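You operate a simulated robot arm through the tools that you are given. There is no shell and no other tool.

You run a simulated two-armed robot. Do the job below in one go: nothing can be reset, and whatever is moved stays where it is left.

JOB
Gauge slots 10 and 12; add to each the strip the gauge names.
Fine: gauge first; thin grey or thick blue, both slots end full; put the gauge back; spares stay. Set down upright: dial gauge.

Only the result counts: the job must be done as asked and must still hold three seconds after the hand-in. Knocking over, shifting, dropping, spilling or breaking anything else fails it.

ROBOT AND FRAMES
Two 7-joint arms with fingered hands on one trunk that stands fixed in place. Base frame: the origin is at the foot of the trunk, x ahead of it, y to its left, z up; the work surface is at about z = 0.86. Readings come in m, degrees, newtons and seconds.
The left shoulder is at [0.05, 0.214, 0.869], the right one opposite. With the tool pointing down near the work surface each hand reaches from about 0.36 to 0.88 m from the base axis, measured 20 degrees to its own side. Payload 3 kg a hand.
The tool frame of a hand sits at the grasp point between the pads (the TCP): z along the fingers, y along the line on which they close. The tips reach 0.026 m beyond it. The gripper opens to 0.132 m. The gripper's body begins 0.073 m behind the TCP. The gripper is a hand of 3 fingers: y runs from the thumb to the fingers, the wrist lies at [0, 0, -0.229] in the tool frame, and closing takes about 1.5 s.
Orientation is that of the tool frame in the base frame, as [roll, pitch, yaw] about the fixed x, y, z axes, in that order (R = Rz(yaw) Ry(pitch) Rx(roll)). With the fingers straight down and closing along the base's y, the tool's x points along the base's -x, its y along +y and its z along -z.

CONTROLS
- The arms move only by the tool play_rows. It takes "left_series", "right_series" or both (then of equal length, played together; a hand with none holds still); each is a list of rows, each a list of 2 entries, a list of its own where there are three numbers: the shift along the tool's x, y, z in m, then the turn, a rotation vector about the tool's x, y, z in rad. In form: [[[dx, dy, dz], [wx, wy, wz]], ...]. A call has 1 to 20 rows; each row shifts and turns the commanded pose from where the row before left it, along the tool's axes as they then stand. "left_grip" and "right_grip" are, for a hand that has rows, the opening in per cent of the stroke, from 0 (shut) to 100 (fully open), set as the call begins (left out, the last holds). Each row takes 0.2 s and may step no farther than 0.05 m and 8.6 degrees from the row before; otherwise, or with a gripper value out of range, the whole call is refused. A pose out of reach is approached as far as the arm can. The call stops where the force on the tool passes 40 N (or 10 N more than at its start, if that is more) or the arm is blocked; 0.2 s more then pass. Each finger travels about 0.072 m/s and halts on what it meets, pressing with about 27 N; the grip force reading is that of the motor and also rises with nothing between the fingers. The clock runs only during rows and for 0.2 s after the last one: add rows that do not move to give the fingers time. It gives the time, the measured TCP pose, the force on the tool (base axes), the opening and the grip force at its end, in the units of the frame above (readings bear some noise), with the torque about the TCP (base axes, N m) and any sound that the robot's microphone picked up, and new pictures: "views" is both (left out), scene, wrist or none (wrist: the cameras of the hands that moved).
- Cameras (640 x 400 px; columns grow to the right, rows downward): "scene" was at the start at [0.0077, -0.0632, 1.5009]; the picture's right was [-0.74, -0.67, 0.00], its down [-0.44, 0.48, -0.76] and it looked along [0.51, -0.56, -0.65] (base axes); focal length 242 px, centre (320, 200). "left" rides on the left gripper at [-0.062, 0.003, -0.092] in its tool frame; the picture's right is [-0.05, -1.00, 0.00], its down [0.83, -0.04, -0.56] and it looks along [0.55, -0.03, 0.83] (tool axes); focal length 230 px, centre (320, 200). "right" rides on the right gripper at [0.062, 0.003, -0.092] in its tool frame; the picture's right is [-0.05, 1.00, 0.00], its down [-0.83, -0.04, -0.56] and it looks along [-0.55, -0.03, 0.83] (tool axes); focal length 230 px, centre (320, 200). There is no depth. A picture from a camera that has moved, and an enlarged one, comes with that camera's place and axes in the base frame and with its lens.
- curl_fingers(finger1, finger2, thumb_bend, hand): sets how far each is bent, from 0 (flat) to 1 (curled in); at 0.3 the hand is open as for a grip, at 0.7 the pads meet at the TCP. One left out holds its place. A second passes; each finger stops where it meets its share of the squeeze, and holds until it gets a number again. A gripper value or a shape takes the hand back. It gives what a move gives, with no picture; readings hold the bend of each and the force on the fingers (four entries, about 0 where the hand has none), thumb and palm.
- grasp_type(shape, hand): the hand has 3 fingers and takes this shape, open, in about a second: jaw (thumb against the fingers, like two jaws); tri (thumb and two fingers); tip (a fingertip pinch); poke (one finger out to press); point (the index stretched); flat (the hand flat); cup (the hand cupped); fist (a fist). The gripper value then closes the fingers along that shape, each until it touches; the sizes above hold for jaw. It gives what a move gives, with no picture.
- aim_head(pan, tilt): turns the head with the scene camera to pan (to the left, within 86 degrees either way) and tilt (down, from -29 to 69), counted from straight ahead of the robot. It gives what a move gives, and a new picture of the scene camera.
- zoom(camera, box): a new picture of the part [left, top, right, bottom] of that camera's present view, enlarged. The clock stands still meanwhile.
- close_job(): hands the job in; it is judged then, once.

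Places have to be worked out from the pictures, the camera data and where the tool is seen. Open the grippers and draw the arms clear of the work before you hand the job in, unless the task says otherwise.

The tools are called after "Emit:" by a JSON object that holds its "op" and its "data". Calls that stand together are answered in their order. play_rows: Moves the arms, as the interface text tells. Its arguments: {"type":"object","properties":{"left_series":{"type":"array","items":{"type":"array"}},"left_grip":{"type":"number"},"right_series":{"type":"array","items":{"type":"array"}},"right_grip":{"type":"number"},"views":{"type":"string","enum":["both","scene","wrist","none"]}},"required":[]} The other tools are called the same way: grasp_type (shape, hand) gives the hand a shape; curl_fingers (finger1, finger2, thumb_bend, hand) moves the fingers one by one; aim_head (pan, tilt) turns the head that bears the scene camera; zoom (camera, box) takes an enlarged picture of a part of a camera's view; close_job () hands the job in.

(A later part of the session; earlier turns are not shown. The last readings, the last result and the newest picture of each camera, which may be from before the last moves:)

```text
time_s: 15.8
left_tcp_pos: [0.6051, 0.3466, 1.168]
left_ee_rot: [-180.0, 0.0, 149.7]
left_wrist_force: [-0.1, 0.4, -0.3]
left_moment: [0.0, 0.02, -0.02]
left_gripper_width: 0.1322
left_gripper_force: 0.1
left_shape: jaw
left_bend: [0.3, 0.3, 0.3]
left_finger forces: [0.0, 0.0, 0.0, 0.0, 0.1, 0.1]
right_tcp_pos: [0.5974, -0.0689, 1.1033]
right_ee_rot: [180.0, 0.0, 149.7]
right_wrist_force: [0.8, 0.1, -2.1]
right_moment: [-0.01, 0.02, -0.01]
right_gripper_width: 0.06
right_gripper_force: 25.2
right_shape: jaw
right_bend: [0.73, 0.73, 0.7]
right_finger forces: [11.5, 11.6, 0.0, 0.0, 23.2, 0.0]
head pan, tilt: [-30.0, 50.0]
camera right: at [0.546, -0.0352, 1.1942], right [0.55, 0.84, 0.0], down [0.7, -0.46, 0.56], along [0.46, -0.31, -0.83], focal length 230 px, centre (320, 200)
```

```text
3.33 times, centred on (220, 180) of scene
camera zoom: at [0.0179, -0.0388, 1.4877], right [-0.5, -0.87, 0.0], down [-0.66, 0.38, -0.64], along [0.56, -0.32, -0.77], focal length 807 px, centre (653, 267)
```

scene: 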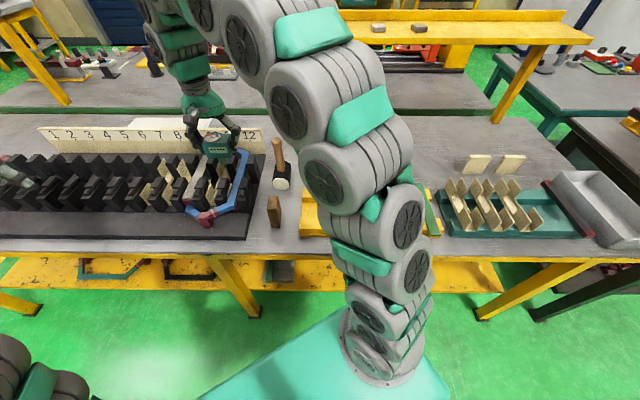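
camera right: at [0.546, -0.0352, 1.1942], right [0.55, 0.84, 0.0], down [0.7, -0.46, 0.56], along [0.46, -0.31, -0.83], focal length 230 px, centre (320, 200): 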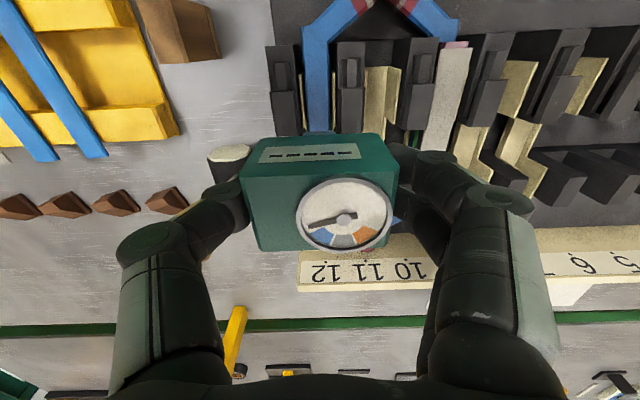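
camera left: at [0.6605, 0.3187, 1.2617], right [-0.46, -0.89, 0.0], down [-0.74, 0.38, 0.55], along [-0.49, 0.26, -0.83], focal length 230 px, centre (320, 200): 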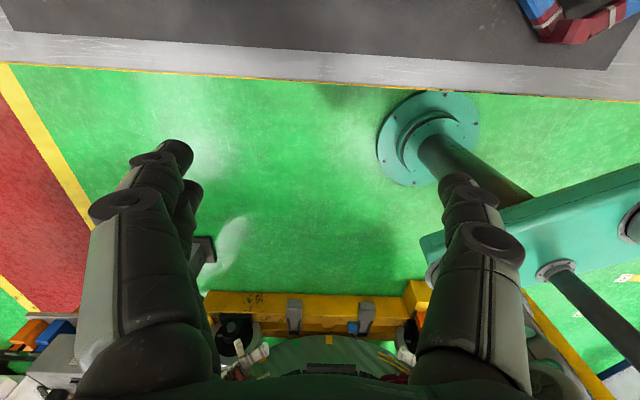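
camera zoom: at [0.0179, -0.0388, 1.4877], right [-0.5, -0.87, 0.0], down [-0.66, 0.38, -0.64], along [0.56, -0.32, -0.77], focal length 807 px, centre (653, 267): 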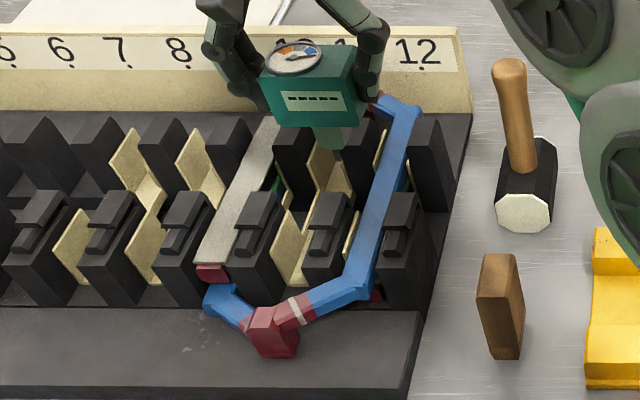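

The gauge with its plunger is visible above slot 12 (v≈0.239), gauge centred on it. I nudge 3 mm back in u and descend to just above the tooth tops.

Emit:
{"op": "play_rows", "data": {"right_series": [[[0.003, 0, 0.03], [0, 0, 0]], [[0, 0, 0.035], [0, 0, 0]], [[0, 0, 0.02], [0, 0, 0]], [[0, 0, 0.01], [0, 0, 0]], [[0, 0, 0], [0, 0, 0]], [[0, 0, 0], [0, 0, 0]]], "views": "both"}}

Emit:
{"op": "zoom", "data": {"camera": "right", "box": [200, 0, 440, 150]}}

Emit:
{"op": "zoom", "data": {"camera": "scene", "box": [180, 125, 270, 215]}}

```text
time_s: 17.2
left_tcp_pos: [0.605, 0.3464, 1.1681]
left_ee_rot: [180.0, 0.0, 149.8]
left_wrist_force: [-1.3, 0.6, -0.5]
left_moment: [0.0, 0.01, -0.02]
left_gripper_width: 0.1318
left_gripper_force: 0.0
left_shape: jaw
left_bend: [0.3, 0.3, 0.3]
left_finger forces: [0.0, 0.0, 0.1, 0.0, 0.0, 0.1]
right_tcp_pos: [0.5943, -0.0679, 1.0149]
right_ee_rot: [180.0, 0.0, 149.7]
right_wrist_force: [-0.9, 0.4, -2.2]
right_moment: [-0.01, -0.01, -0.02]
right_gripper_width: 0.0599
right_gripper_force: 24.9
right_shape: jaw
right_bend: [0.73, 0.73, 0.7]
right_finger forces: [11.6, 11.7, 0.0, 0.0, 23.2, 0.1]
head pan, tilt: [-30.0, 50.0]
camera right: at [0.5425, -0.0344, 1.1041], right [0.55, 0.84, 0.0], down [0.69, -0.46, 0.56], along [0.46, -0.3, -0.83], focal length 230 px, centre (320, 200)
```

scene: 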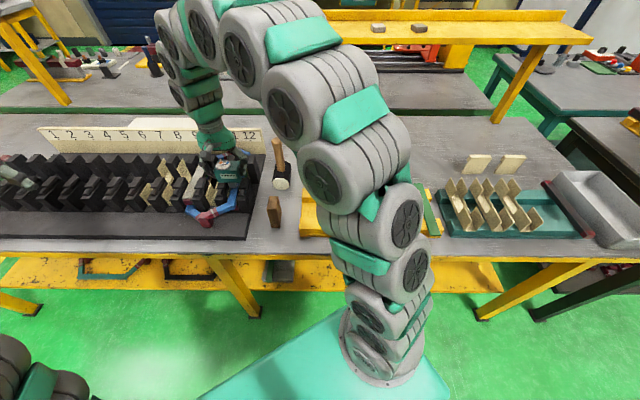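
right: 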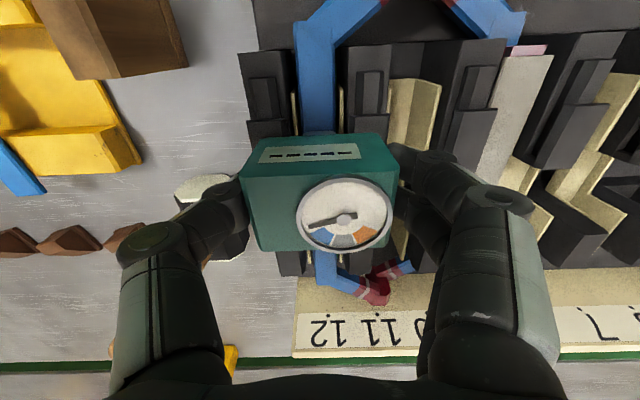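

```text
2.67 times, centred on (320, 75) of right
camera zoom: at [0.5425, -0.0344, 1.1041], right [0.55, 0.84, 0.0], down [0.69, -0.46, 0.56], along [0.46, -0.3, -0.83], focal length 614 px, centre (320, 533)
```

zoom: 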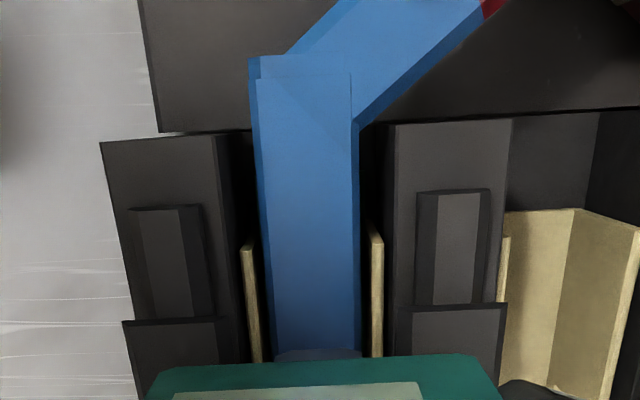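

```text
4.44 times, centred on (225, 170) of scene
camera zoom: at [0.0179, -0.0388, 1.4877], right [-0.5, -0.87, 0.0], down [-0.66, 0.38, -0.64], along [0.56, -0.32, -0.77], focal length 1076 px, centre (742, 333)
```

zoom: 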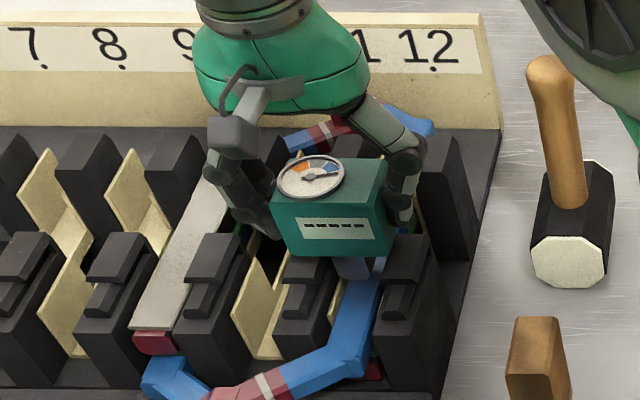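

Alignment over slot 12 looks right (plunger heads for the blue leg; box overlaps both teeth). I lower the last ~2 cm gently.

Emit:
{"op": "play_rows", "data": {"right_series": [[[0, 0, 0.007], [0, 0, 0]], [[0, 0, 0.005], [0, 0, 0]], [[0, 0, 0.004], [0, 0, 0]], [[0, 0, 0.003], [0, 0, 0]], [[0, 0, 0], [0, 0, 0]], [[0, 0, 0], [0, 0, 0]]], "views": "wrist"}}

Emit:
{"op": "zoom", "data": {"camera": "right", "box": [220, 110, 420, 260]}}

Emit:
{"op": "zoom", "data": {"camera": "scene", "box": [190, 130, 260, 200]}}

```text
time_s: 18.6
left_tcp_pos: [0.6051, 0.3452, 1.1678]
left_ee_rot: [180.0, 0.1, 149.7]
left_wrist_force: [0.5, 0.3, -0.6]
left_moment: [-0.04, -0.03, 0.0]
left_gripper_width: 0.1322
left_gripper_force: 0.1
left_shape: jaw
left_bend: [0.3, 0.3, 0.3]
left_finger forces: [0.0, 0.0, 0.1, 0.0, 0.0, 0.0]
right_tcp_pos: [0.5934, -0.0659, 0.9979]
right_ee_rot: [180.0, 0.0, 149.6]
right_wrist_force: [-0.4, -0.5, 13.0]
right_moment: [-0.03, 0.04, -0.03]
right_gripper_width: 0.0595
right_gripper_force: 24.5
right_shape: jaw
right_bend: [0.73, 0.73, 0.7]
right_finger forces: [12.6, 12.6, 0.1, 0.1, 25.9, 0.0]
head pan, tilt: [-30.0, 50.0]
camera right: at [0.542, -0.0345, 1.0871], right [0.55, 0.84, 0.0], down [0.69, -0.46, 0.56], along [0.46, -0.3, -0.83], focal length 230 px, centre (320, 200)
```

right: 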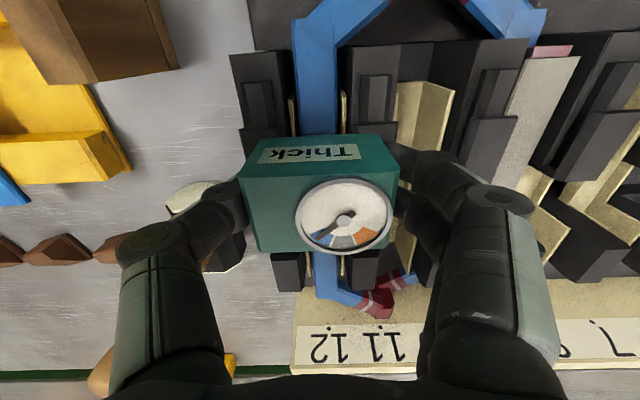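

```text
2.67 times, centred on (320, 185) of right
camera zoom: at [0.542, -0.0345, 1.0871], right [0.55, 0.84, 0.0], down [0.69, -0.46, 0.56], along [0.46, -0.3, -0.83], focal length 614 px, centre (320, 240)
```

zoom: 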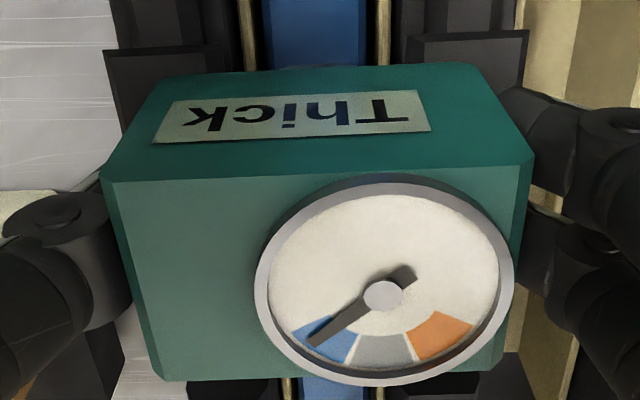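

```text
5.71 times, centred on (225, 165) of scene
camera zoom: at [0.0177, -0.0388, 1.4877], right [-0.5, -0.87, 0.0], down [-0.66, 0.38, -0.64], along [0.56, -0.32, -0.77], focal length 1383 px, centre (863, 400)
```

zoom: 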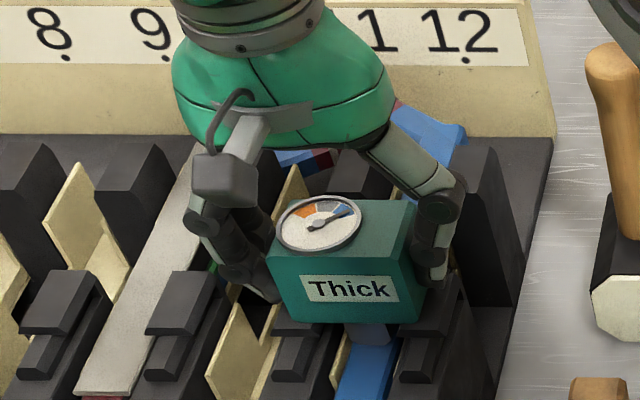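

It now reads "Thick" with the needle in blue at 13 N contact. I press 2 mm further to check it is truly seated on the teeth rather than on the plunger alone.

Emit:
{"op": "play_rows", "data": {"right_series": [[[0, 0, 0.002], [0, 0, 0]], [[0, 0, 0], [0, 0, 0]], [[0, 0, 0], [0, 0, 0]]], "views": "wrist"}}

Emit:
{"op": "zoom", "data": {"camera": "right", "box": [220, 110, 420, 260]}}

Emit:
{"op": "zoom", "data": {"camera": "scene", "box": [205, 150, 245, 190]}}

```text
time_s: 19.4
left_tcp_pos: [0.6042, 0.3467, 1.1674]
left_ee_rot: [180.0, -0.1, 149.6]
left_wrist_force: [-0.2, -0.5, 0.4]
left_moment: [-0.01, -0.01, -0.02]
left_gripper_width: 0.1319
left_gripper_force: 0.1
left_shape: jaw
left_bend: [0.3, 0.3, 0.3]
left_finger forces: [0.0, 0.0, 0.0, 0.0, 0.1, 0.1]
right_tcp_pos: [0.5936, -0.0679, 0.9944]
right_ee_rot: [179.9, 0.1, 149.7]
right_wrist_force: [-2.0, 0.8, 32.4]
right_moment: [0.04, -0.01, 0.01]
right_gripper_width: 0.0601
right_gripper_force: 25.5
right_shape: jaw
right_bend: [0.74, 0.74, 0.71]
right_finger forces: [13.9, 14.0, 0.0, 0.0, 28.0, 0.0]
head pan, tilt: [-30.0, 50.0]
camera right: at [0.5419, -0.0347, 1.0855], right [0.55, 0.84, 0.0], down [0.69, -0.46, 0.56], along [0.47, -0.3, -0.83], focal length 230 px, centre (320, 200)
```

right: 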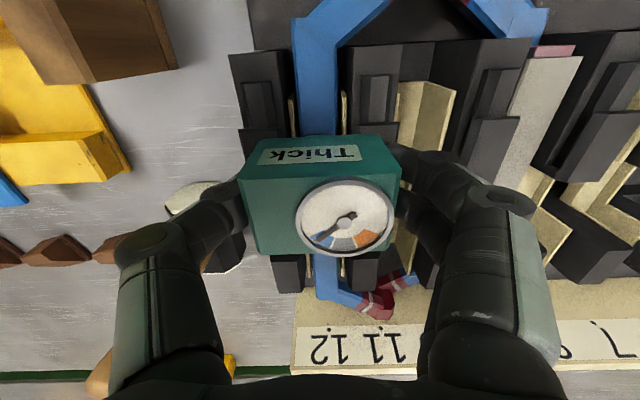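

```text
2.67 times, centred on (320, 185) of right
camera zoom: at [0.5419, -0.0347, 1.0855], right [0.55, 0.84, 0.0], down [0.69, -0.46, 0.56], along [0.47, -0.3, -0.83], focal length 614 px, centre (320, 240)
```

zoom: 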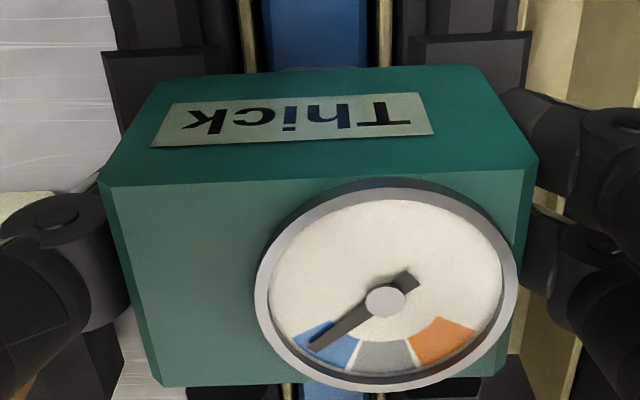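

```text
10.00 times, centred on (225, 170) of scene
camera zoom: at [0.0175, -0.0387, 1.4877], right [-0.5, -0.87, 0.0], down [-0.66, 0.38, -0.64], along [0.56, -0.32, -0.77], focal length 2421 px, centre (1270, 500)
```

zoom: 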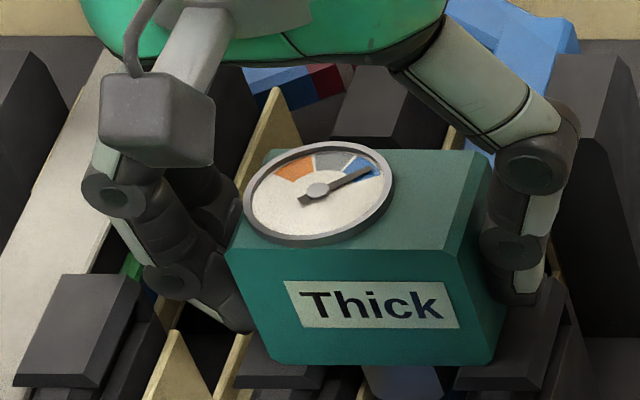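

Force climbs without the needle moving, so it is seated: slot 12 = Thick (blue). I lift clear, shift two pitches (~0.136 m) to slot 10.

Emit:
{"op": "play_rows", "data": {"right_series": [[[0, 0, -0.015], [0, 0, 0]], [[0, 0, -0.03], [0, 0, 0]], [[0, 0, -0.022], [0, 0, 0]], [[0, 0.034, 0], [0, 0, 0]], [[0, 0.034, 0], [0, 0, 0]], [[0, 0.034, 0], [0, 0, 0]], [[0, 0.034, 0], [0, 0, 0]], [[0, 0, 0], [0, 0, 0]], [[0, 0, 0], [0, 0, 0]]], "views": "both"}}

Emit:
{"op": "zoom", "data": {"camera": "right", "box": [200, 0, 440, 150]}}

Emit:
{"op": "zoom", "data": {"camera": "scene", "box": [160, 125, 250, 215]}}

```text
time_s: 21.4
left_tcp_pos: [0.6048, 0.3461, 1.1674]
left_ee_rot: [-179.9, 0.0, 149.7]
left_wrist_force: [0.4, -0.2, -0.6]
left_moment: [0.0, 0.01, -0.01]
left_gripper_width: 0.1319
left_gripper_force: 0.1
left_shape: jaw
left_bend: [0.3, 0.3, 0.3]
left_finger forces: [0.0, 0.1, 0.0, 0.0, 0.1, 0.1]
right_tcp_pos: [0.6623, 0.0509, 1.0608]
right_ee_rot: [-179.9, -0.1, 149.7]
right_wrist_force: [0.4, -0.8, -1.5]
right_moment: [-0.01, -0.01, 0.01]
right_gripper_width: 0.0602
right_gripper_force: 24.6
right_shape: jaw
right_bend: [0.73, 0.73, 0.7]
right_finger forces: [12.2, 12.1, 0.1, 0.0, 24.2, 0.0]
head pan, tilt: [-30.0, 50.0]
camera right: at [0.6106, 0.084, 1.1511], right [0.55, 0.84, 0.0], down [0.7, -0.46, 0.56], along [0.46, -0.3, -0.83], focal length 230 px, centre (320, 200)
```

scene: 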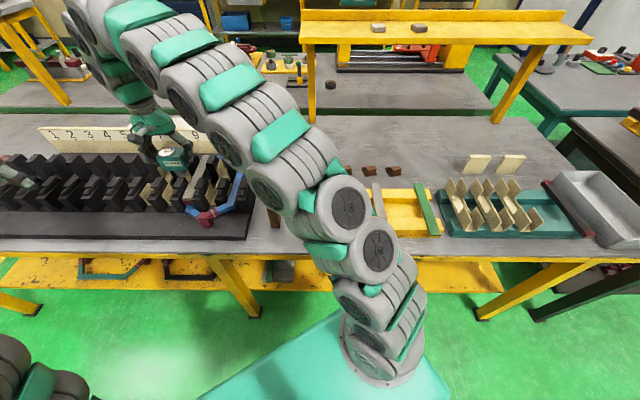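
right: 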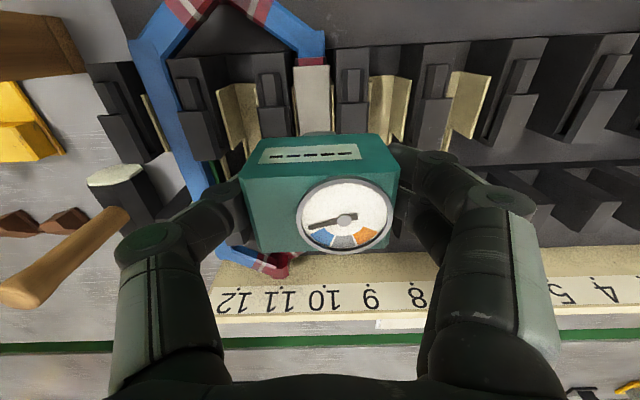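

```text
2.67 times, centred on (320, 75) of right
camera zoom: at [0.6106, 0.084, 1.1511], right [0.55, 0.84, 0.0], down [0.7, -0.46, 0.56], along [0.46, -0.3, -0.83], focal length 614 px, centre (320, 533)
```

zoom: 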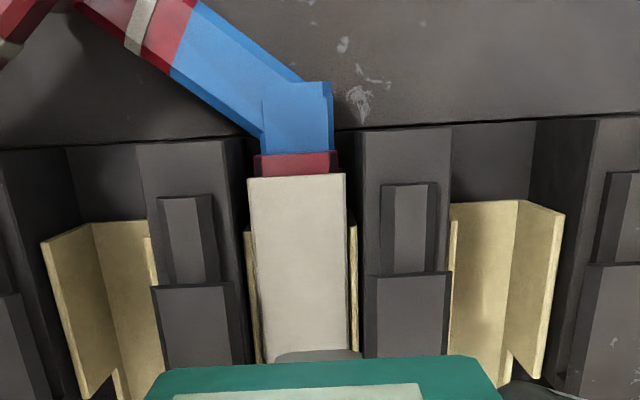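

```text
4.44 times, centred on (205, 170) of scene
camera zoom: at [0.0179, -0.0388, 1.4877], right [-0.5, -0.87, 0.0], down [-0.66, 0.38, -0.64], along [0.56, -0.32, -0.77], focal length 1076 px, centre (831, 333)
```

zoom: 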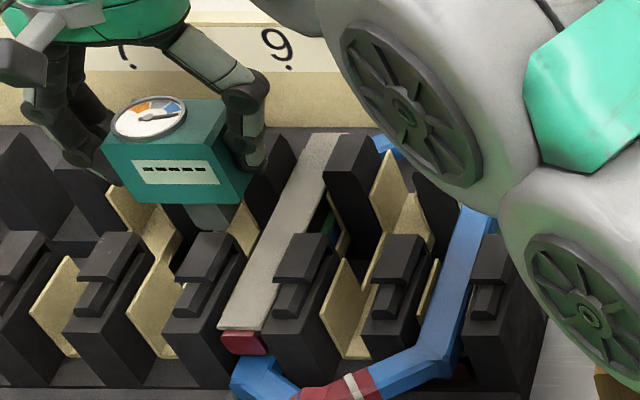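

Slot 10's centre measures v≈0.370 (pitch 0.066), so the gauge is 5.5 mm too far left; I correct and lower it onto the teeth of slot 10.

Emit:
{"op": "play_rows", "data": {"right_series": [[[0, -0.0055, 0], [0, 0, 0]], [[0, 0, 0.025], [0, 0, 0]], [[0, 0, 0.015], [0, 0, 0]], [[0, 0, 0.01], [0, 0, 0]], [[0, 0, 0.006], [0, 0, 0]], [[0, 0, 0.004], [0, 0, 0]], [[0, 0, 0.003], [0, 0, 0]], [[0, 0, 0], [0, 0, 0]], [[0, 0, 0], [0, 0, 0]]], "views": "both"}}

Emit:
{"op": "zoom", "data": {"camera": "right", "box": [220, 60, 420, 260]}}

Emit:
{"op": "zoom", "data": {"camera": "scene", "box": [160, 140, 230, 210]}}

```text
time_s: 23.4
left_tcp_pos: [0.6039, 0.3462, 1.1682]
left_ee_rot: [180.0, 0.0, 149.7]
left_wrist_force: [-0.1, -0.5, -0.6]
left_moment: [0.02, 0.01, -0.01]
left_gripper_width: 0.1321
left_gripper_force: 0.0
left_shape: jaw
left_bend: [0.3, 0.3, 0.3]
left_finger forces: [0.1, 0.1, 0.1, 0.1, 0.0, 0.0]
right_tcp_pos: [0.6606, 0.0468, 0.9972]
right_ee_rot: [180.0, 0.0, 149.7]
right_wrist_force: [0.3, 0.7, -1.4]
right_moment: [-0.01, -0.05, 0.01]
right_gripper_width: 0.06
right_gripper_force: 25.4
right_shape: jaw
right_bend: [0.73, 0.73, 0.7]
right_finger forces: [12.3, 12.1, 0.0, 0.0, 24.2, 0.1]
head pan, tilt: [-30.0, 50.0]
camera right: at [0.6085, 0.0791, 1.0886], right [0.55, 0.84, 0.0], down [0.7, -0.46, 0.56], along [0.46, -0.3, -0.83], focal length 230 px, centre (320, 200)
```

scene: 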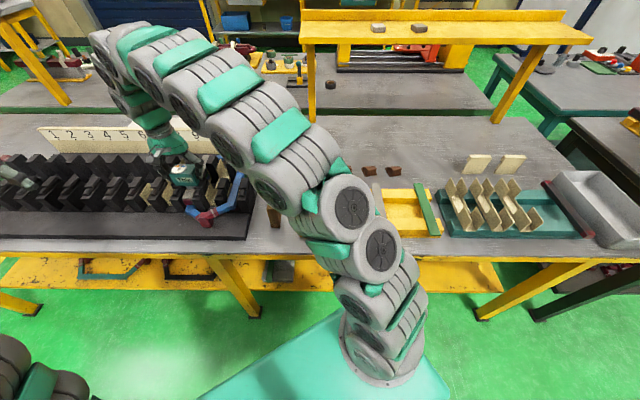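
right: 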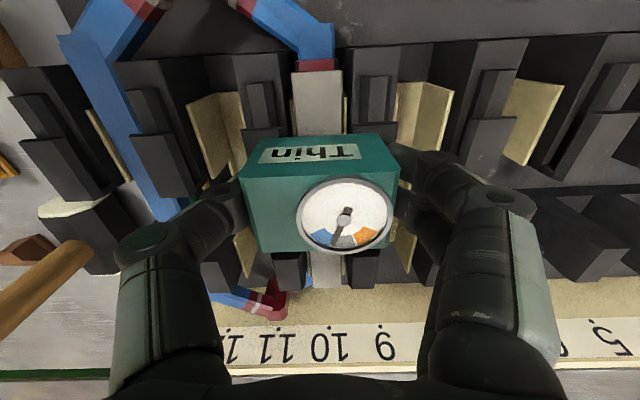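

```text
2.00 times, centred on (320, 160) of right
camera zoom: at [0.6085, 0.0791, 1.0886], right [0.55, 0.84, 0.0], down [0.7, -0.46, 0.56], along [0.46, -0.3, -0.83], focal length 460 px, centre (320, 280)
```

zoom: 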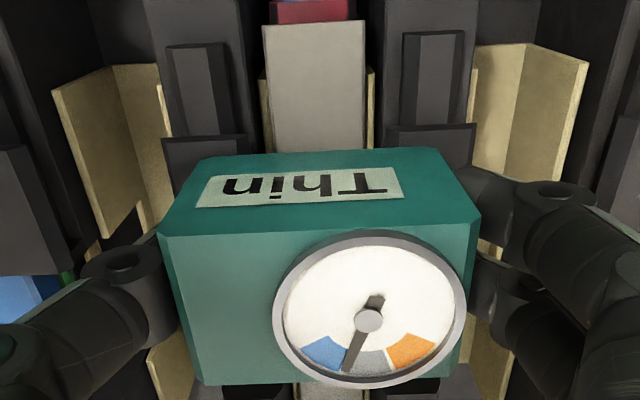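

```text
5.71 times, centred on (195, 175) of scene
camera zoom: at [0.0179, -0.0388, 1.4877], right [-0.5, -0.87, 0.0], down [-0.66, 0.38, -0.64], along [0.56, -0.32, -0.77], focal length 1383 px, centre (1034, 343)
```

zoom: 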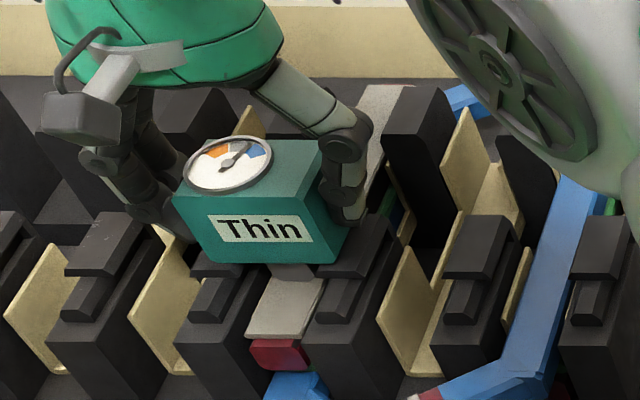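

Reads "Thin" but there is no contact force yet; I lower a few more mm to seat it.

Emit:
{"op": "play_rows", "data": {"right_series": [[[0, 0, 0.002], [0, 0, 0]], [[0, 0, 0.002], [0, 0, 0]], [[0, 0, 0], [0, 0, 0]], [[0, 0, 0], [0, 0, 0]]], "views": "wrist"}}

Emit:
{"op": "zoom", "data": {"camera": "right", "box": [220, 60, 420, 260]}}

Emit:
{"op": "zoom", "data": {"camera": "scene", "box": [160, 140, 230, 210]}}

```text
time_s: 24.4
left_tcp_pos: [0.6045, 0.3455, 1.1674]
left_ee_rot: [-180.0, 0.0, 149.7]
left_wrist_force: [-1.5, -0.4, -0.2]
left_moment: [0.0, -0.04, -0.01]
left_gripper_width: 0.1317
left_gripper_force: 0.1
left_shape: jaw
left_bend: [0.3, 0.3, 0.3]
left_finger forces: [0.0, 0.0, 0.0, 0.0, 0.1, 0.0]
right_tcp_pos: [0.6597, 0.0467, 0.995]
right_ee_rot: [179.8, 0.1, 149.5]
right_wrist_force: [4.5, -2.9, 31.4]
right_moment: [-0.08, -0.09, 0.0]
right_gripper_width: 0.06
right_gripper_force: 24.6
right_shape: jaw
right_bend: [0.74, 0.74, 0.71]
right_finger forces: [13.6, 13.6, 0.0, 0.1, 28.3, 0.0]
head pan, tilt: [-30.0, 50.0]
camera right: at [0.608, 0.0794, 1.0854], right [0.55, 0.84, 0.0], down [0.69, -0.46, 0.56], along [0.47, -0.3, -0.83], focal length 230 px, centre (320, 200)
```

right: 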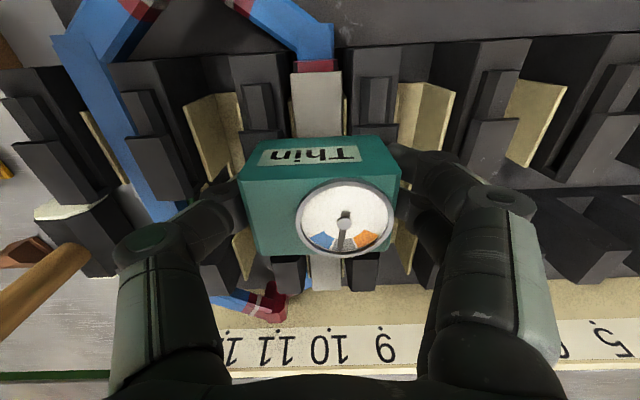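

```text
2.00 times, centred on (320, 160) of right
camera zoom: at [0.608, 0.0794, 1.0854], right [0.55, 0.84, 0.0], down [0.69, -0.46, 0.56], along [0.47, -0.3, -0.83], focal length 460 px, centre (320, 280)
```

zoom: 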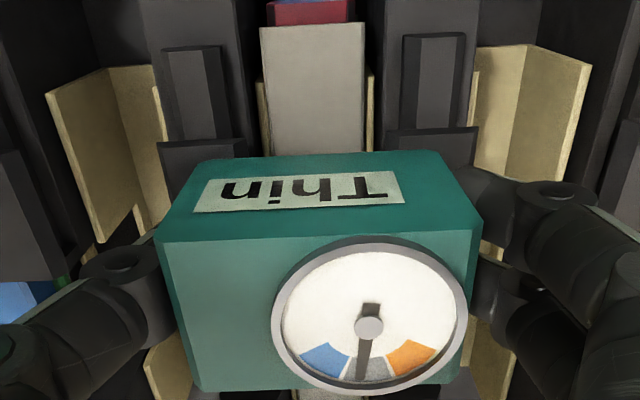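

```text
5.71 times, centred on (195, 175) of scene
camera zoom: at [0.0176, -0.0389, 1.4877], right [-0.5, -0.87, 0.0], down [-0.66, 0.38, -0.64], along [0.56, -0.32, -0.77], focal length 1383 px, centre (1034, 343)
```

zoom: 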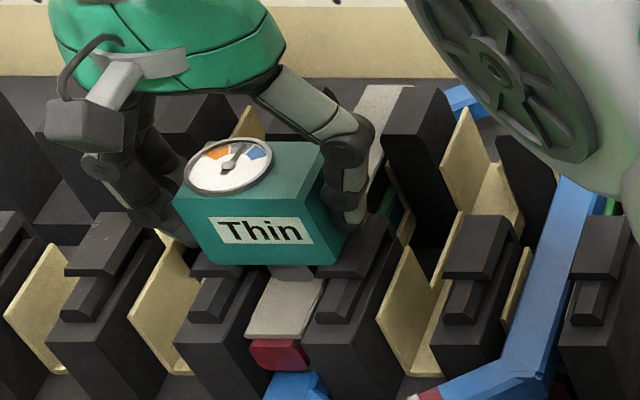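

Seated with the needle mid-grey: slot 10 = Thin (grey), slot 12 = Thick (blue). I lift the gauge and carry it back along the same path to its original spot.

Emit:
{"op": "play_rows", "data": {"right_series": [[[0, 0, -0.015], [0, 0, 0]], [[0, 0, -0.03], [0, 0, 0]], [[0, 0, -0.02], [0, 0, 0]], [[0, -0.0325, 0], [0, 0, 0]], [[0, -0.0325, 0], [0, 0, 0]], [[0, -0.0325, 0], [0, 0, 0]], [[0, -0.0325, 0], [0, 0, 0]], [[0, 0, -0.03], [0, 0, 0]], [[0, 0, -0.02], [0, 0, 0]], [[0, 0, 0], [0, 0, 0]]], "views": "scene"}}

Emit:
{"op": "play_rows", "data": {"right_series": [[[-0.0107, -0.0457, 0], [0, 0, 0]], [[-0.0107, -0.0457, 0], [0, 0, 0]], [[-0.0107, -0.0457, 0], [0, 0, 0]], [[-0.0107, -0.0457, 0], [0, 0, 0]], [[-0.0107, -0.0457, 0], [0, 0, 0]], [[-0.0107, -0.0457, 0], [0, 0, 0]], [[-0.0107, -0.0457, 0], [0, 0, 0]], [[-0.0107, -0.0457, 0], [0, 0, 0]], [[-0.0107, -0.0457, 0], [0, 0, 0]], [[-0.0107, -0.0457, 0], [0, 0, 0]], [[-0.0107, -0.0457, 0], [0, 0, 0]], [[-0.0107, -0.0457, 0], [0, 0, 0]], [[-0.0107, -0.0457, 0], [0, 0, 0]], [[-0.0107, -0.0457, 0], [0, 0, 0]], [[-0.0107, -0.0462, 0], [0, 0, 0]], [[0, 0, 0], [0, 0, 0]], [[0, 0, 0], [0, 0, 0]]], "views": "both"}}

```text
time_s: 26.6
left_tcp_pos: [0.6055, 0.3462, 1.1688]
left_ee_rot: [180.0, 0.0, 149.6]
left_wrist_force: [0.5, 0.6, -0.5]
left_moment: [-0.03, 0.0, -0.02]
left_gripper_width: 0.1317
left_gripper_force: 0.1
left_shape: jaw
left_bend: [0.3, 0.3, 0.3]
left_finger forces: [0.0, 0.0, 0.1, 0.0, 0.0, 0.0]
right_tcp_pos: [0.5938, -0.0674, 1.108]
right_ee_rot: [180.0, 0.1, 149.7]
right_wrist_force: [-0.4, -0.1, -1.9]
right_moment: [0.03, -0.04, -0.02]
right_gripper_width: 0.06
right_gripper_force: 24.9
right_shape: jaw
right_bend: [0.73, 0.73, 0.7]
right_finger forces: [12.0, 12.0, 0.0, 0.0, 24.2, 0.0]
head pan, tilt: [-30.0, 50.0]
```

scene: 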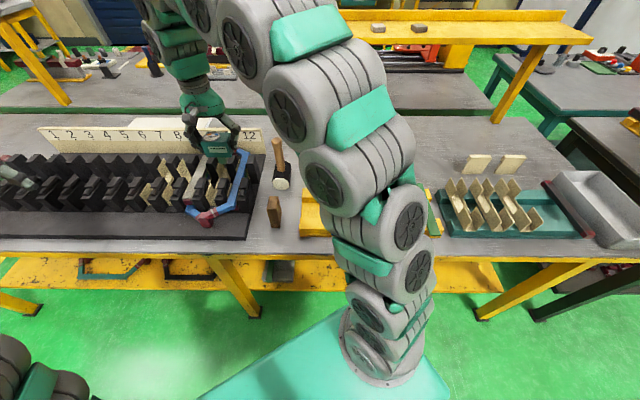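

```text
time_s: 30.2
left_tcp_pos: [0.6048, 0.3467, 1.1673]
left_ee_rot: [-179.9, 0.0, 149.6]
left_wrist_force: [0.0, -0.1, -0.9]
left_moment: [0.0, 0.01, -0.03]
left_gripper_width: 0.1319
left_gripper_force: 0.1
left_shape: jaw
left_bend: [0.3, 0.3, 0.3]
left_finger forces: [0.1, 0.0, 0.1, 0.0, 0.0, 0.0]
right_tcp_pos: [0.3859, -0.7397, 1.1096]
right_ee_rot: [180.0, 0.0, 149.7]
right_wrist_force: [-0.4, 0.2, -3.1]
right_moment: [0.0, 0.04, -0.01]
right_gripper_width: 0.0603
right_gripper_force: 24.7
right_shape: jaw
right_bend: [0.73, 0.73, 0.7]
right_finger forces: [12.0, 12.1, 0.1, 0.0, 24.1, 0.1]
head pan, tilt: [-30.0, 50.0]
camera right: at [0.3347, -0.7068, 1.2007], right [0.55, 0.84, 0.0], down [0.7, -0.46, 0.56], along [0.46, -0.3, -0.83], focal length 230 px, centre (320, 200)
```

scene: 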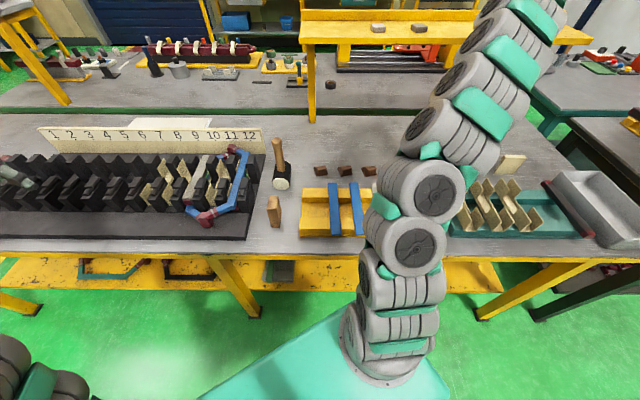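
right: 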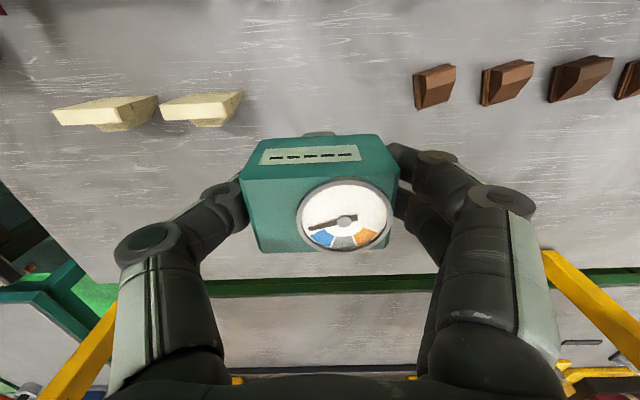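

Back over the original spot (same x, y as at the grasp). I lower it toward the table.

Emit:
{"op": "play_rows", "data": {"right_series": [[[0, 0, 0.04], [0, 0, 0]], [[0, 0, 0.045], [0, 0, 0]], [[0, 0, 0.045], [0, 0, 0]], [[0, 0, 0.035], [0, 0, 0]], [[0, 0, 0.025], [0, 0, 0]], [[0, 0, 0.012], [0, 0, 0]], [[0, 0, 0.006], [0, 0, 0]], [[0, 0, 0.004], [0, 0, 0]], [[0, 0, 0], [0, 0, 0]], [[0, 0, 0], [0, 0, 0]]], "views": "wrist"}}

```text
time_s: 32.4
left_tcp_pos: [0.6048, 0.3454, 1.1689]
left_ee_rot: [180.0, 0.0, 149.7]
left_wrist_force: [0.1, -0.5, -0.3]
left_moment: [-0.03, -0.02, -0.01]
left_gripper_width: 0.132
left_gripper_force: 0.1
left_shape: jaw
left_bend: [0.3, 0.3, 0.3]
left_finger forces: [0.0, 0.0, 0.0, 0.0, 0.0, 0.1]
right_tcp_pos: [0.387, -0.7394, 0.8962]
right_ee_rot: [-180.0, 0.0, 149.7]
right_wrist_force: [0.6, -0.2, -2.3]
right_moment: [0.0, -0.01, -0.01]
right_gripper_width: 0.0601
right_gripper_force: 25.3
right_shape: jaw
right_bend: [0.73, 0.73, 0.7]
right_finger forces: [12.0, 12.0, 0.0, 0.0, 24.0, 0.0]
head pan, tilt: [-30.0, 50.0]
camera right: at [0.3346, -0.7064, 0.9874], right [0.55, 0.84, 0.0], down [0.69, -0.46, 0.56], along [0.46, -0.31, -0.83], focal length 230 px, centre (320, 200)
```

right: 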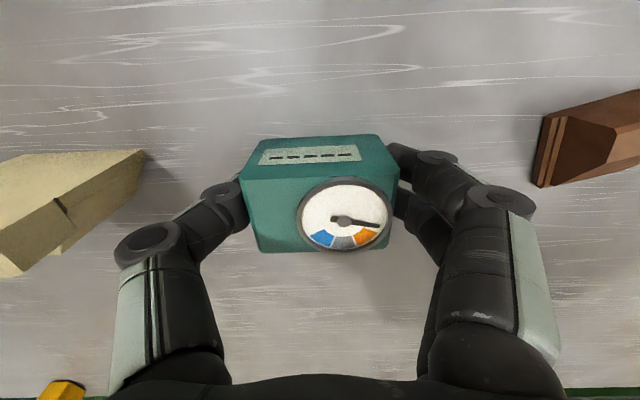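

No contact yet; I creep down 2 mm more to feel the table.

Emit:
{"op": "play_rows", "data": {"right_series": [[[0, 0, 0.001], [0, 0, 0]], [[0, 0, 0.001], [0, 0, 0]], [[0, 0, 0], [0, 0, 0]]], "views": "none"}}

```text
time_s: 33.2
left_tcp_pos: [0.6052, 0.3466, 1.1679]
left_ee_rot: [-179.9, 0.1, 149.7]
left_wrist_force: [0.6, 0.5, -0.1]
left_moment: [0.0, -0.03, 0.0]
left_gripper_width: 0.1317
left_gripper_force: 0.0
left_shape: jaw
left_bend: [0.3, 0.3, 0.3]
left_finger forces: [0.0, 0.1, 0.0, 0.0, 0.0, 0.0]
right_tcp_pos: [0.386, -0.7383, 0.8959]
right_ee_rot: [-179.9, 0.0, 149.7]
right_wrist_force: [-1.9, -0.9, 7.9]
right_moment: [0.1, -0.06, 0.03]
right_gripper_width: 0.0598
right_gripper_force: 24.9
right_shape: jaw
right_bend: [0.73, 0.73, 0.7]
right_finger forces: [11.8, 11.9, 0.0, 0.0, 25.1, 0.0]
head pan, tilt: [-30.0, 50.0]
```

Contact felt (about 10 N). I release the gauge with the fingers opening to 80 %.

Emit:
{"op": "play_rows", "data": {"right_series": [[[0, 0, 0], [0, 0, 0]], [[0, 0, 0], [0, 0, 0]], [[0, 0, 0], [0, 0, 0]], [[0, 0, 0], [0, 0, 0]], [[0, 0, 0], [0, 0, 0]]], "right_grip": 80, "views": "wrist"}}

```text
time_s: 34.4
left_tcp_pos: [0.6045, 0.3461, 1.1673]
left_ee_rot: [180.0, 0.0, 149.7]
left_wrist_force: [1.1, 0.1, -0.3]
left_moment: [0.02, 0.03, -0.01]
left_gripper_width: 0.132
left_gripper_force: 0.1
left_shape: jaw
left_bend: [0.3, 0.3, 0.3]
left_finger forces: [0.0, 0.0, 0.0, 0.0, 0.0, 0.1]
right_tcp_pos: [0.3847, -0.7379, 0.8955]
right_ee_rot: [179.9, 0.0, 149.7]
right_wrist_force: [0.9, 0.8, -0.5]
right_moment: [-0.01, 0.02, 0.0]
right_gripper_width: 0.1053
right_gripper_force: 0.2
right_shape: jaw
right_bend: [0.59, 0.59, 0.56]
right_finger forces: [0.0, 0.1, 0.0, 0.0, 0.0, 0.0]
head pan, tilt: [-30.0, 50.0]
camera right: at [0.3347, -0.7061, 0.9861], right [0.55, 0.84, 0.0], down [0.7, -0.46, 0.56], along [0.46, -0.3, -0.83], focal length 230 px, centre (320, 200)
```

right: 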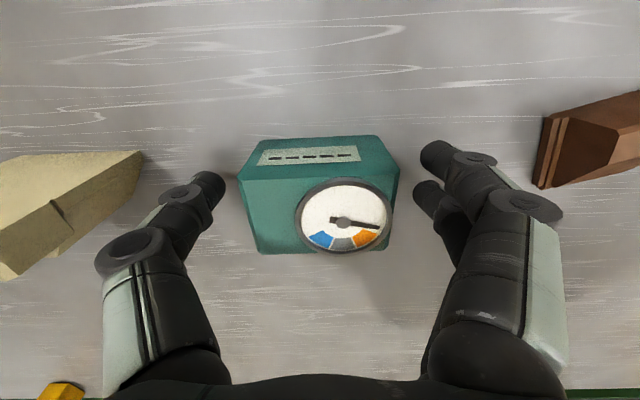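

The gauge is back upright in its place with the needle as at the start. Slot 10 needs thin grey, slot 12 thick blue. I raise the hand and move it above the grey strip in the tray.

Emit:
{"op": "play_rows", "data": {"right_series": [[[0, 0, -0.03], [0, 0, 0]], [[0, 0, -0.045], [0, 0, 0]], [[0, 0, -0.045], [0, 0, 0]], [[0, 0, -0.04], [0, 0, 0]], [[0.03, 0.034, 0], [0, 0, 0]], [[0.03, 0.034, 0], [0, 0, 0]], [[0.03, 0.034, 0], [0, 0, 0]], [[0.03, 0.034, 0], [0, 0, 0]], [[0.03, 0.034, 0], [0, 0, 0]], [[0.03, 0.034, 0], [0, 0, 0]], [[0.031, 0.033, 0], [0, 0, 0]], [[0, 0, 0], [0, 0, 0]], [[0, 0, 0], [0, 0, 0]]], "views": "both"}}

Emit:
{"op": "zoom", "data": {"camera": "right", "box": [180, 0, 460, 175]}}

Emit:
{"op": "zoom", "data": {"camera": "scene", "box": [280, 150, 480, 250]}}

```text
time_s: 37.2
left_tcp_pos: [0.6043, 0.3449, 1.1679]
left_ee_rot: [180.0, 0.0, 149.6]
left_wrist_force: [0.5, 0.4, -1.3]
left_moment: [0.01, -0.01, 0.0]
left_gripper_width: 0.132
left_gripper_force: 0.1
left_shape: jaw
left_bend: [0.3, 0.3, 0.3]
left_finger forces: [0.0, 0.0, 0.0, 0.0, 0.0, 0.0]
right_tcp_pos: [0.3223, -0.4272, 1.0544]
right_ee_rot: [180.0, -0.1, 149.7]
right_wrist_force: [-0.2, 0.9, -0.4]
right_moment: [0.04, 0.02, 0.0]
right_gripper_width: 0.1054
right_gripper_force: 0.0
right_shape: jaw
right_bend: [0.59, 0.59, 0.56]
right_finger forces: [0.1, 0.1, 0.0, 0.1, 0.0, 0.0]
head pan, tilt: [-30.0, 50.0]
camera right: at [0.2708, -0.3942, 1.1453], right [0.55, 0.84, 0.0], down [0.69, -0.46, 0.56], along [0.46, -0.31, -0.83], focal length 230 px, centre (320, 200)
```

scene: 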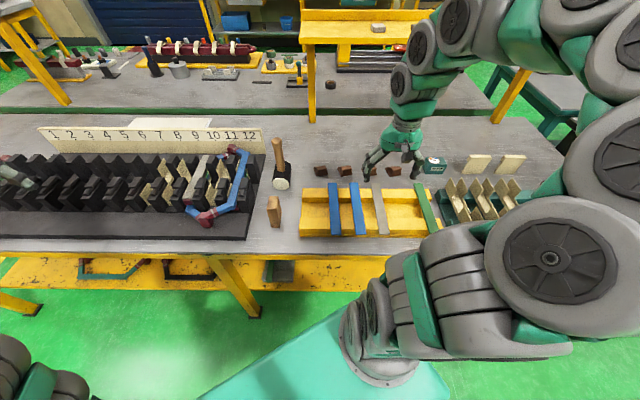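
right: 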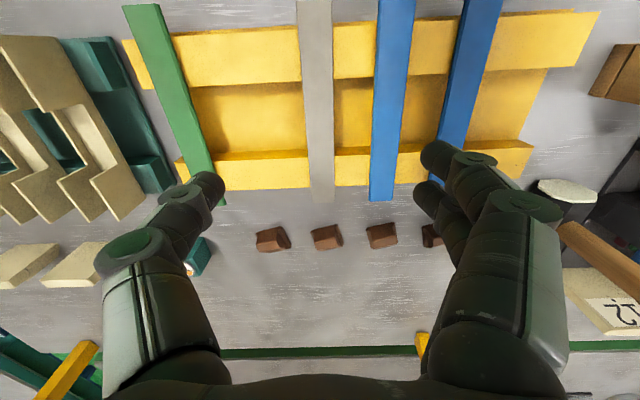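

```text
2.29 times, centred on (320, 88) of right
camera zoom: at [0.2708, -0.3942, 1.1453], right [0.55, 0.84, 0.0], down [0.69, -0.46, 0.56], along [0.46, -0.31, -0.83], focal length 526 px, centre (320, 457)
```

zoom: 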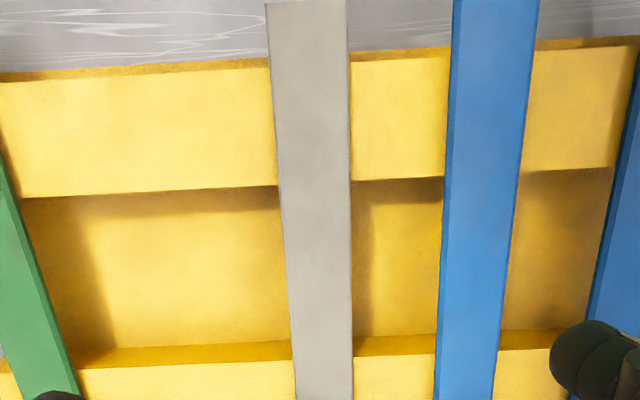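

```text
3.20 times, centred on (380, 200) of scene
camera zoom: at [0.0179, -0.0388, 1.4877], right [-0.5, -0.87, 0.0], down [-0.66, 0.38, -0.64], along [0.56, -0.32, -0.77], focal length 775 px, centre (128, 200)
```

zoom: 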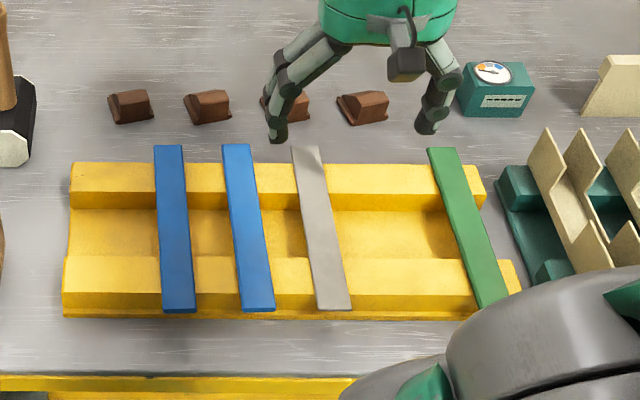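

The grey strip (v≈-0.210, ~0.029 wide, resting on rails at z≈0.90) lies right under the hand over the tray's hollow. I narrow the opening to 38 % so the fingers clear the neighbouring blue strip, and come down partway.

Emit:
{"op": "play_rows", "data": {"right_series": [[[0, -0.001, 0], [0, 0, 0]], [[0, 0, 0.03], [0, 0, 0]], [[0, 0, 0.03], [0, 0, 0]], [[0, 0, 0.03], [0, 0, 0]], [[0, 0, 0.02], [0, 0, 0]], [[0, 0, 0], [0, 0, 0]], [[0, 0, 0], [0, 0, 0]]], "right_grip": 38, "views": "both"}}

Emit:
{"op": "zoom", "data": {"camera": "scene", "box": [320, 130, 440, 240]}}

```text
time_s: 38.8
left_tcp_pos: [0.6059, 0.3457, 1.1682]
left_ee_rot: [-180.0, -0.1, 149.7]
left_wrist_force: [0.4, 0.5, 0.1]
left_moment: [0.03, 0.01, 0.0]
left_gripper_width: 0.1318
left_gripper_force: 0.0
left_shape: jaw
left_bend: [0.3, 0.3, 0.3]
left_finger forces: [0.1, 0.0, 0.0, 0.0, 0.1, 0.0]
right_tcp_pos: [0.3245, -0.4296, 0.9444]
right_ee_rot: [179.9, 0.1, 149.7]
right_wrist_force: [0.3, -0.9, -0.2]
right_moment: [-0.01, -0.01, 0.01]
right_gripper_width: 0.0505
right_gripper_force: 0.1
right_shape: jaw
right_bend: [0.73, 0.73, 0.7]
right_finger forces: [0.1, 0.0, 0.0, 0.1, 0.0, 0.2]
head pan, tilt: [-30.0, 50.0]
camera right: at [0.2725, -0.3966, 1.0349], right [0.55, 0.84, 0.0], down [0.69, -0.46, 0.56], along [0.46, -0.3, -0.83], focal length 230 px, centre (320, 200)
```

scene: 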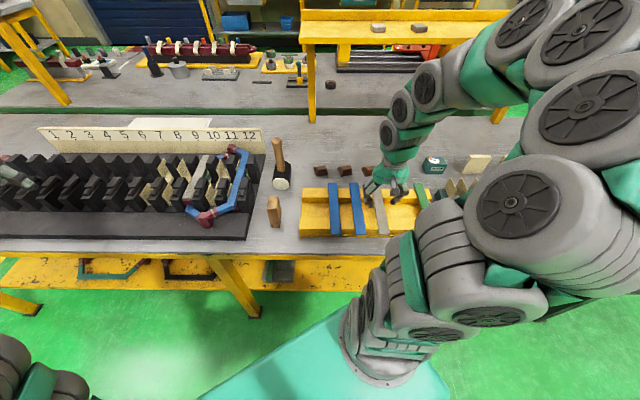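
right: 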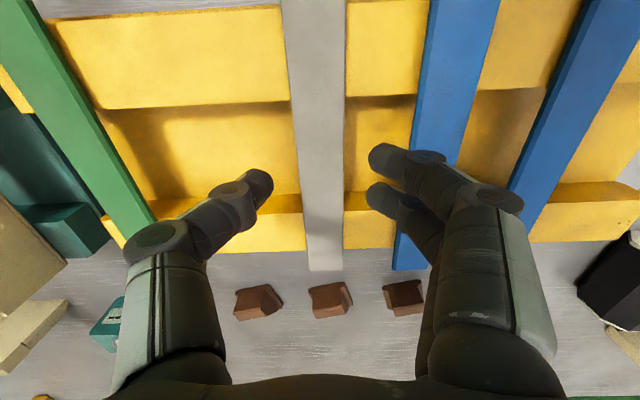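

```text
3.64 times, centred on (380, 185) of scene
camera zoom: at [0.0179, -0.0388, 1.4877], right [-0.5, -0.87, 0.0], down [-0.66, 0.38, -0.64], along [0.56, -0.32, -0.77], focal length 880 px, centre (102, 254)
```

zoom: 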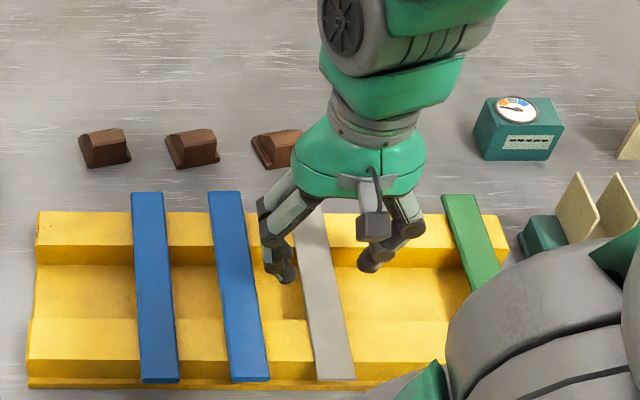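

Fingers straddle the grey strip symmetrically. I descend the remaining 38 mm to bring the pads to strip level.

Emit:
{"op": "play_rows", "data": {"right_series": [[[0, 0, 0.015], [0, 0, 0]], [[0, 0, 0.012], [0, 0, 0]], [[0, 0, 0.007], [0, 0, 0]], [[0, 0, 0.004], [0, 0, 0]], [[0, 0, 0], [0, 0, 0]], [[0, 0, 0], [0, 0, 0]]], "views": "both"}}

Emit:
{"op": "zoom", "data": {"camera": "scene", "box": [330, 150, 430, 240]}}

```text
time_s: 40.2
left_tcp_pos: [0.6056, 0.3457, 1.1679]
left_ee_rot: [-180.0, 0.0, 149.7]
left_wrist_force: [0.7, 0.4, 0.3]
left_moment: [-0.01, -0.01, -0.01]
left_gripper_width: 0.1322
left_gripper_force: 0.0
left_shape: jaw
left_bend: [0.3, 0.3, 0.3]
left_finger forces: [0.0, 0.0, 0.1, 0.0, 0.0, 0.0]
right_tcp_pos: [0.3236, -0.4299, 0.9055]
right_ee_rot: [-180.0, 0.0, 149.7]
right_wrist_force: [-0.5, -0.3, 0.0]
right_moment: [0.01, -0.03, -0.02]
right_gripper_width: 0.0506
right_gripper_force: 0.2
right_shape: jaw
right_bend: [0.73, 0.73, 0.7]
right_finger forces: [0.0, 0.0, 0.0, 0.0, 0.1, 0.0]
head pan, tilt: [-30.0, 50.0]
camera right: at [0.2717, -0.3972, 0.9976], right [0.55, 0.84, 0.0], down [0.7, -0.46, 0.56], along [0.46, -0.31, -0.83], focal length 230 px, centre (320, 200)
```

scene: 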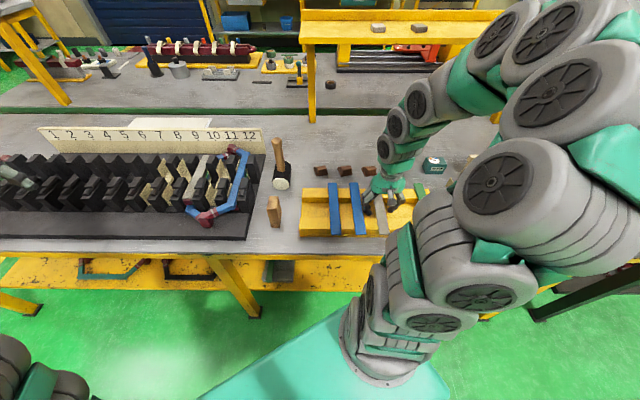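
right: 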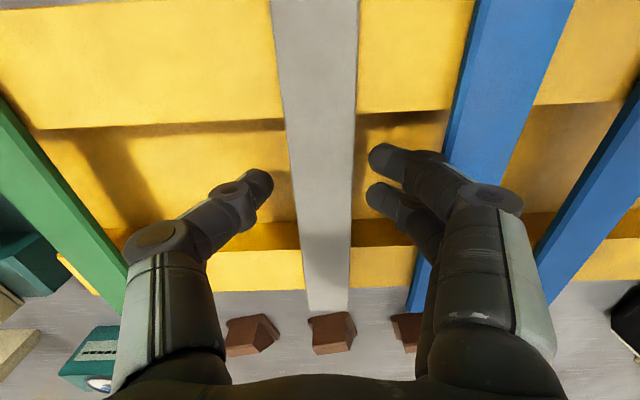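

```text
4.44 times, centred on (380, 195) of scene
camera zoom: at [0.0179, -0.0388, 1.4877], right [-0.5, -0.87, 0.0], down [-0.66, 0.38, -0.64], along [0.56, -0.32, -0.77], focal length 1076 px, centre (53, 222)
```

zoom: 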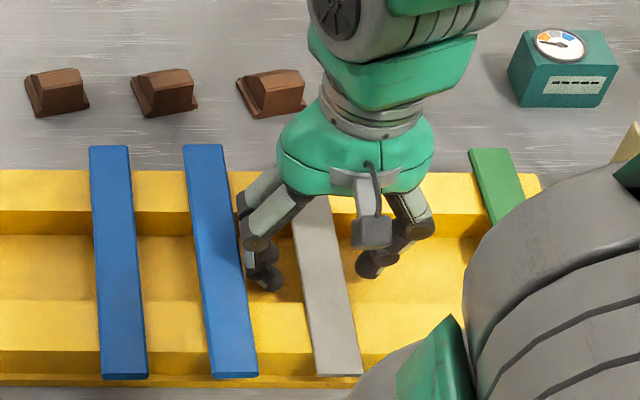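

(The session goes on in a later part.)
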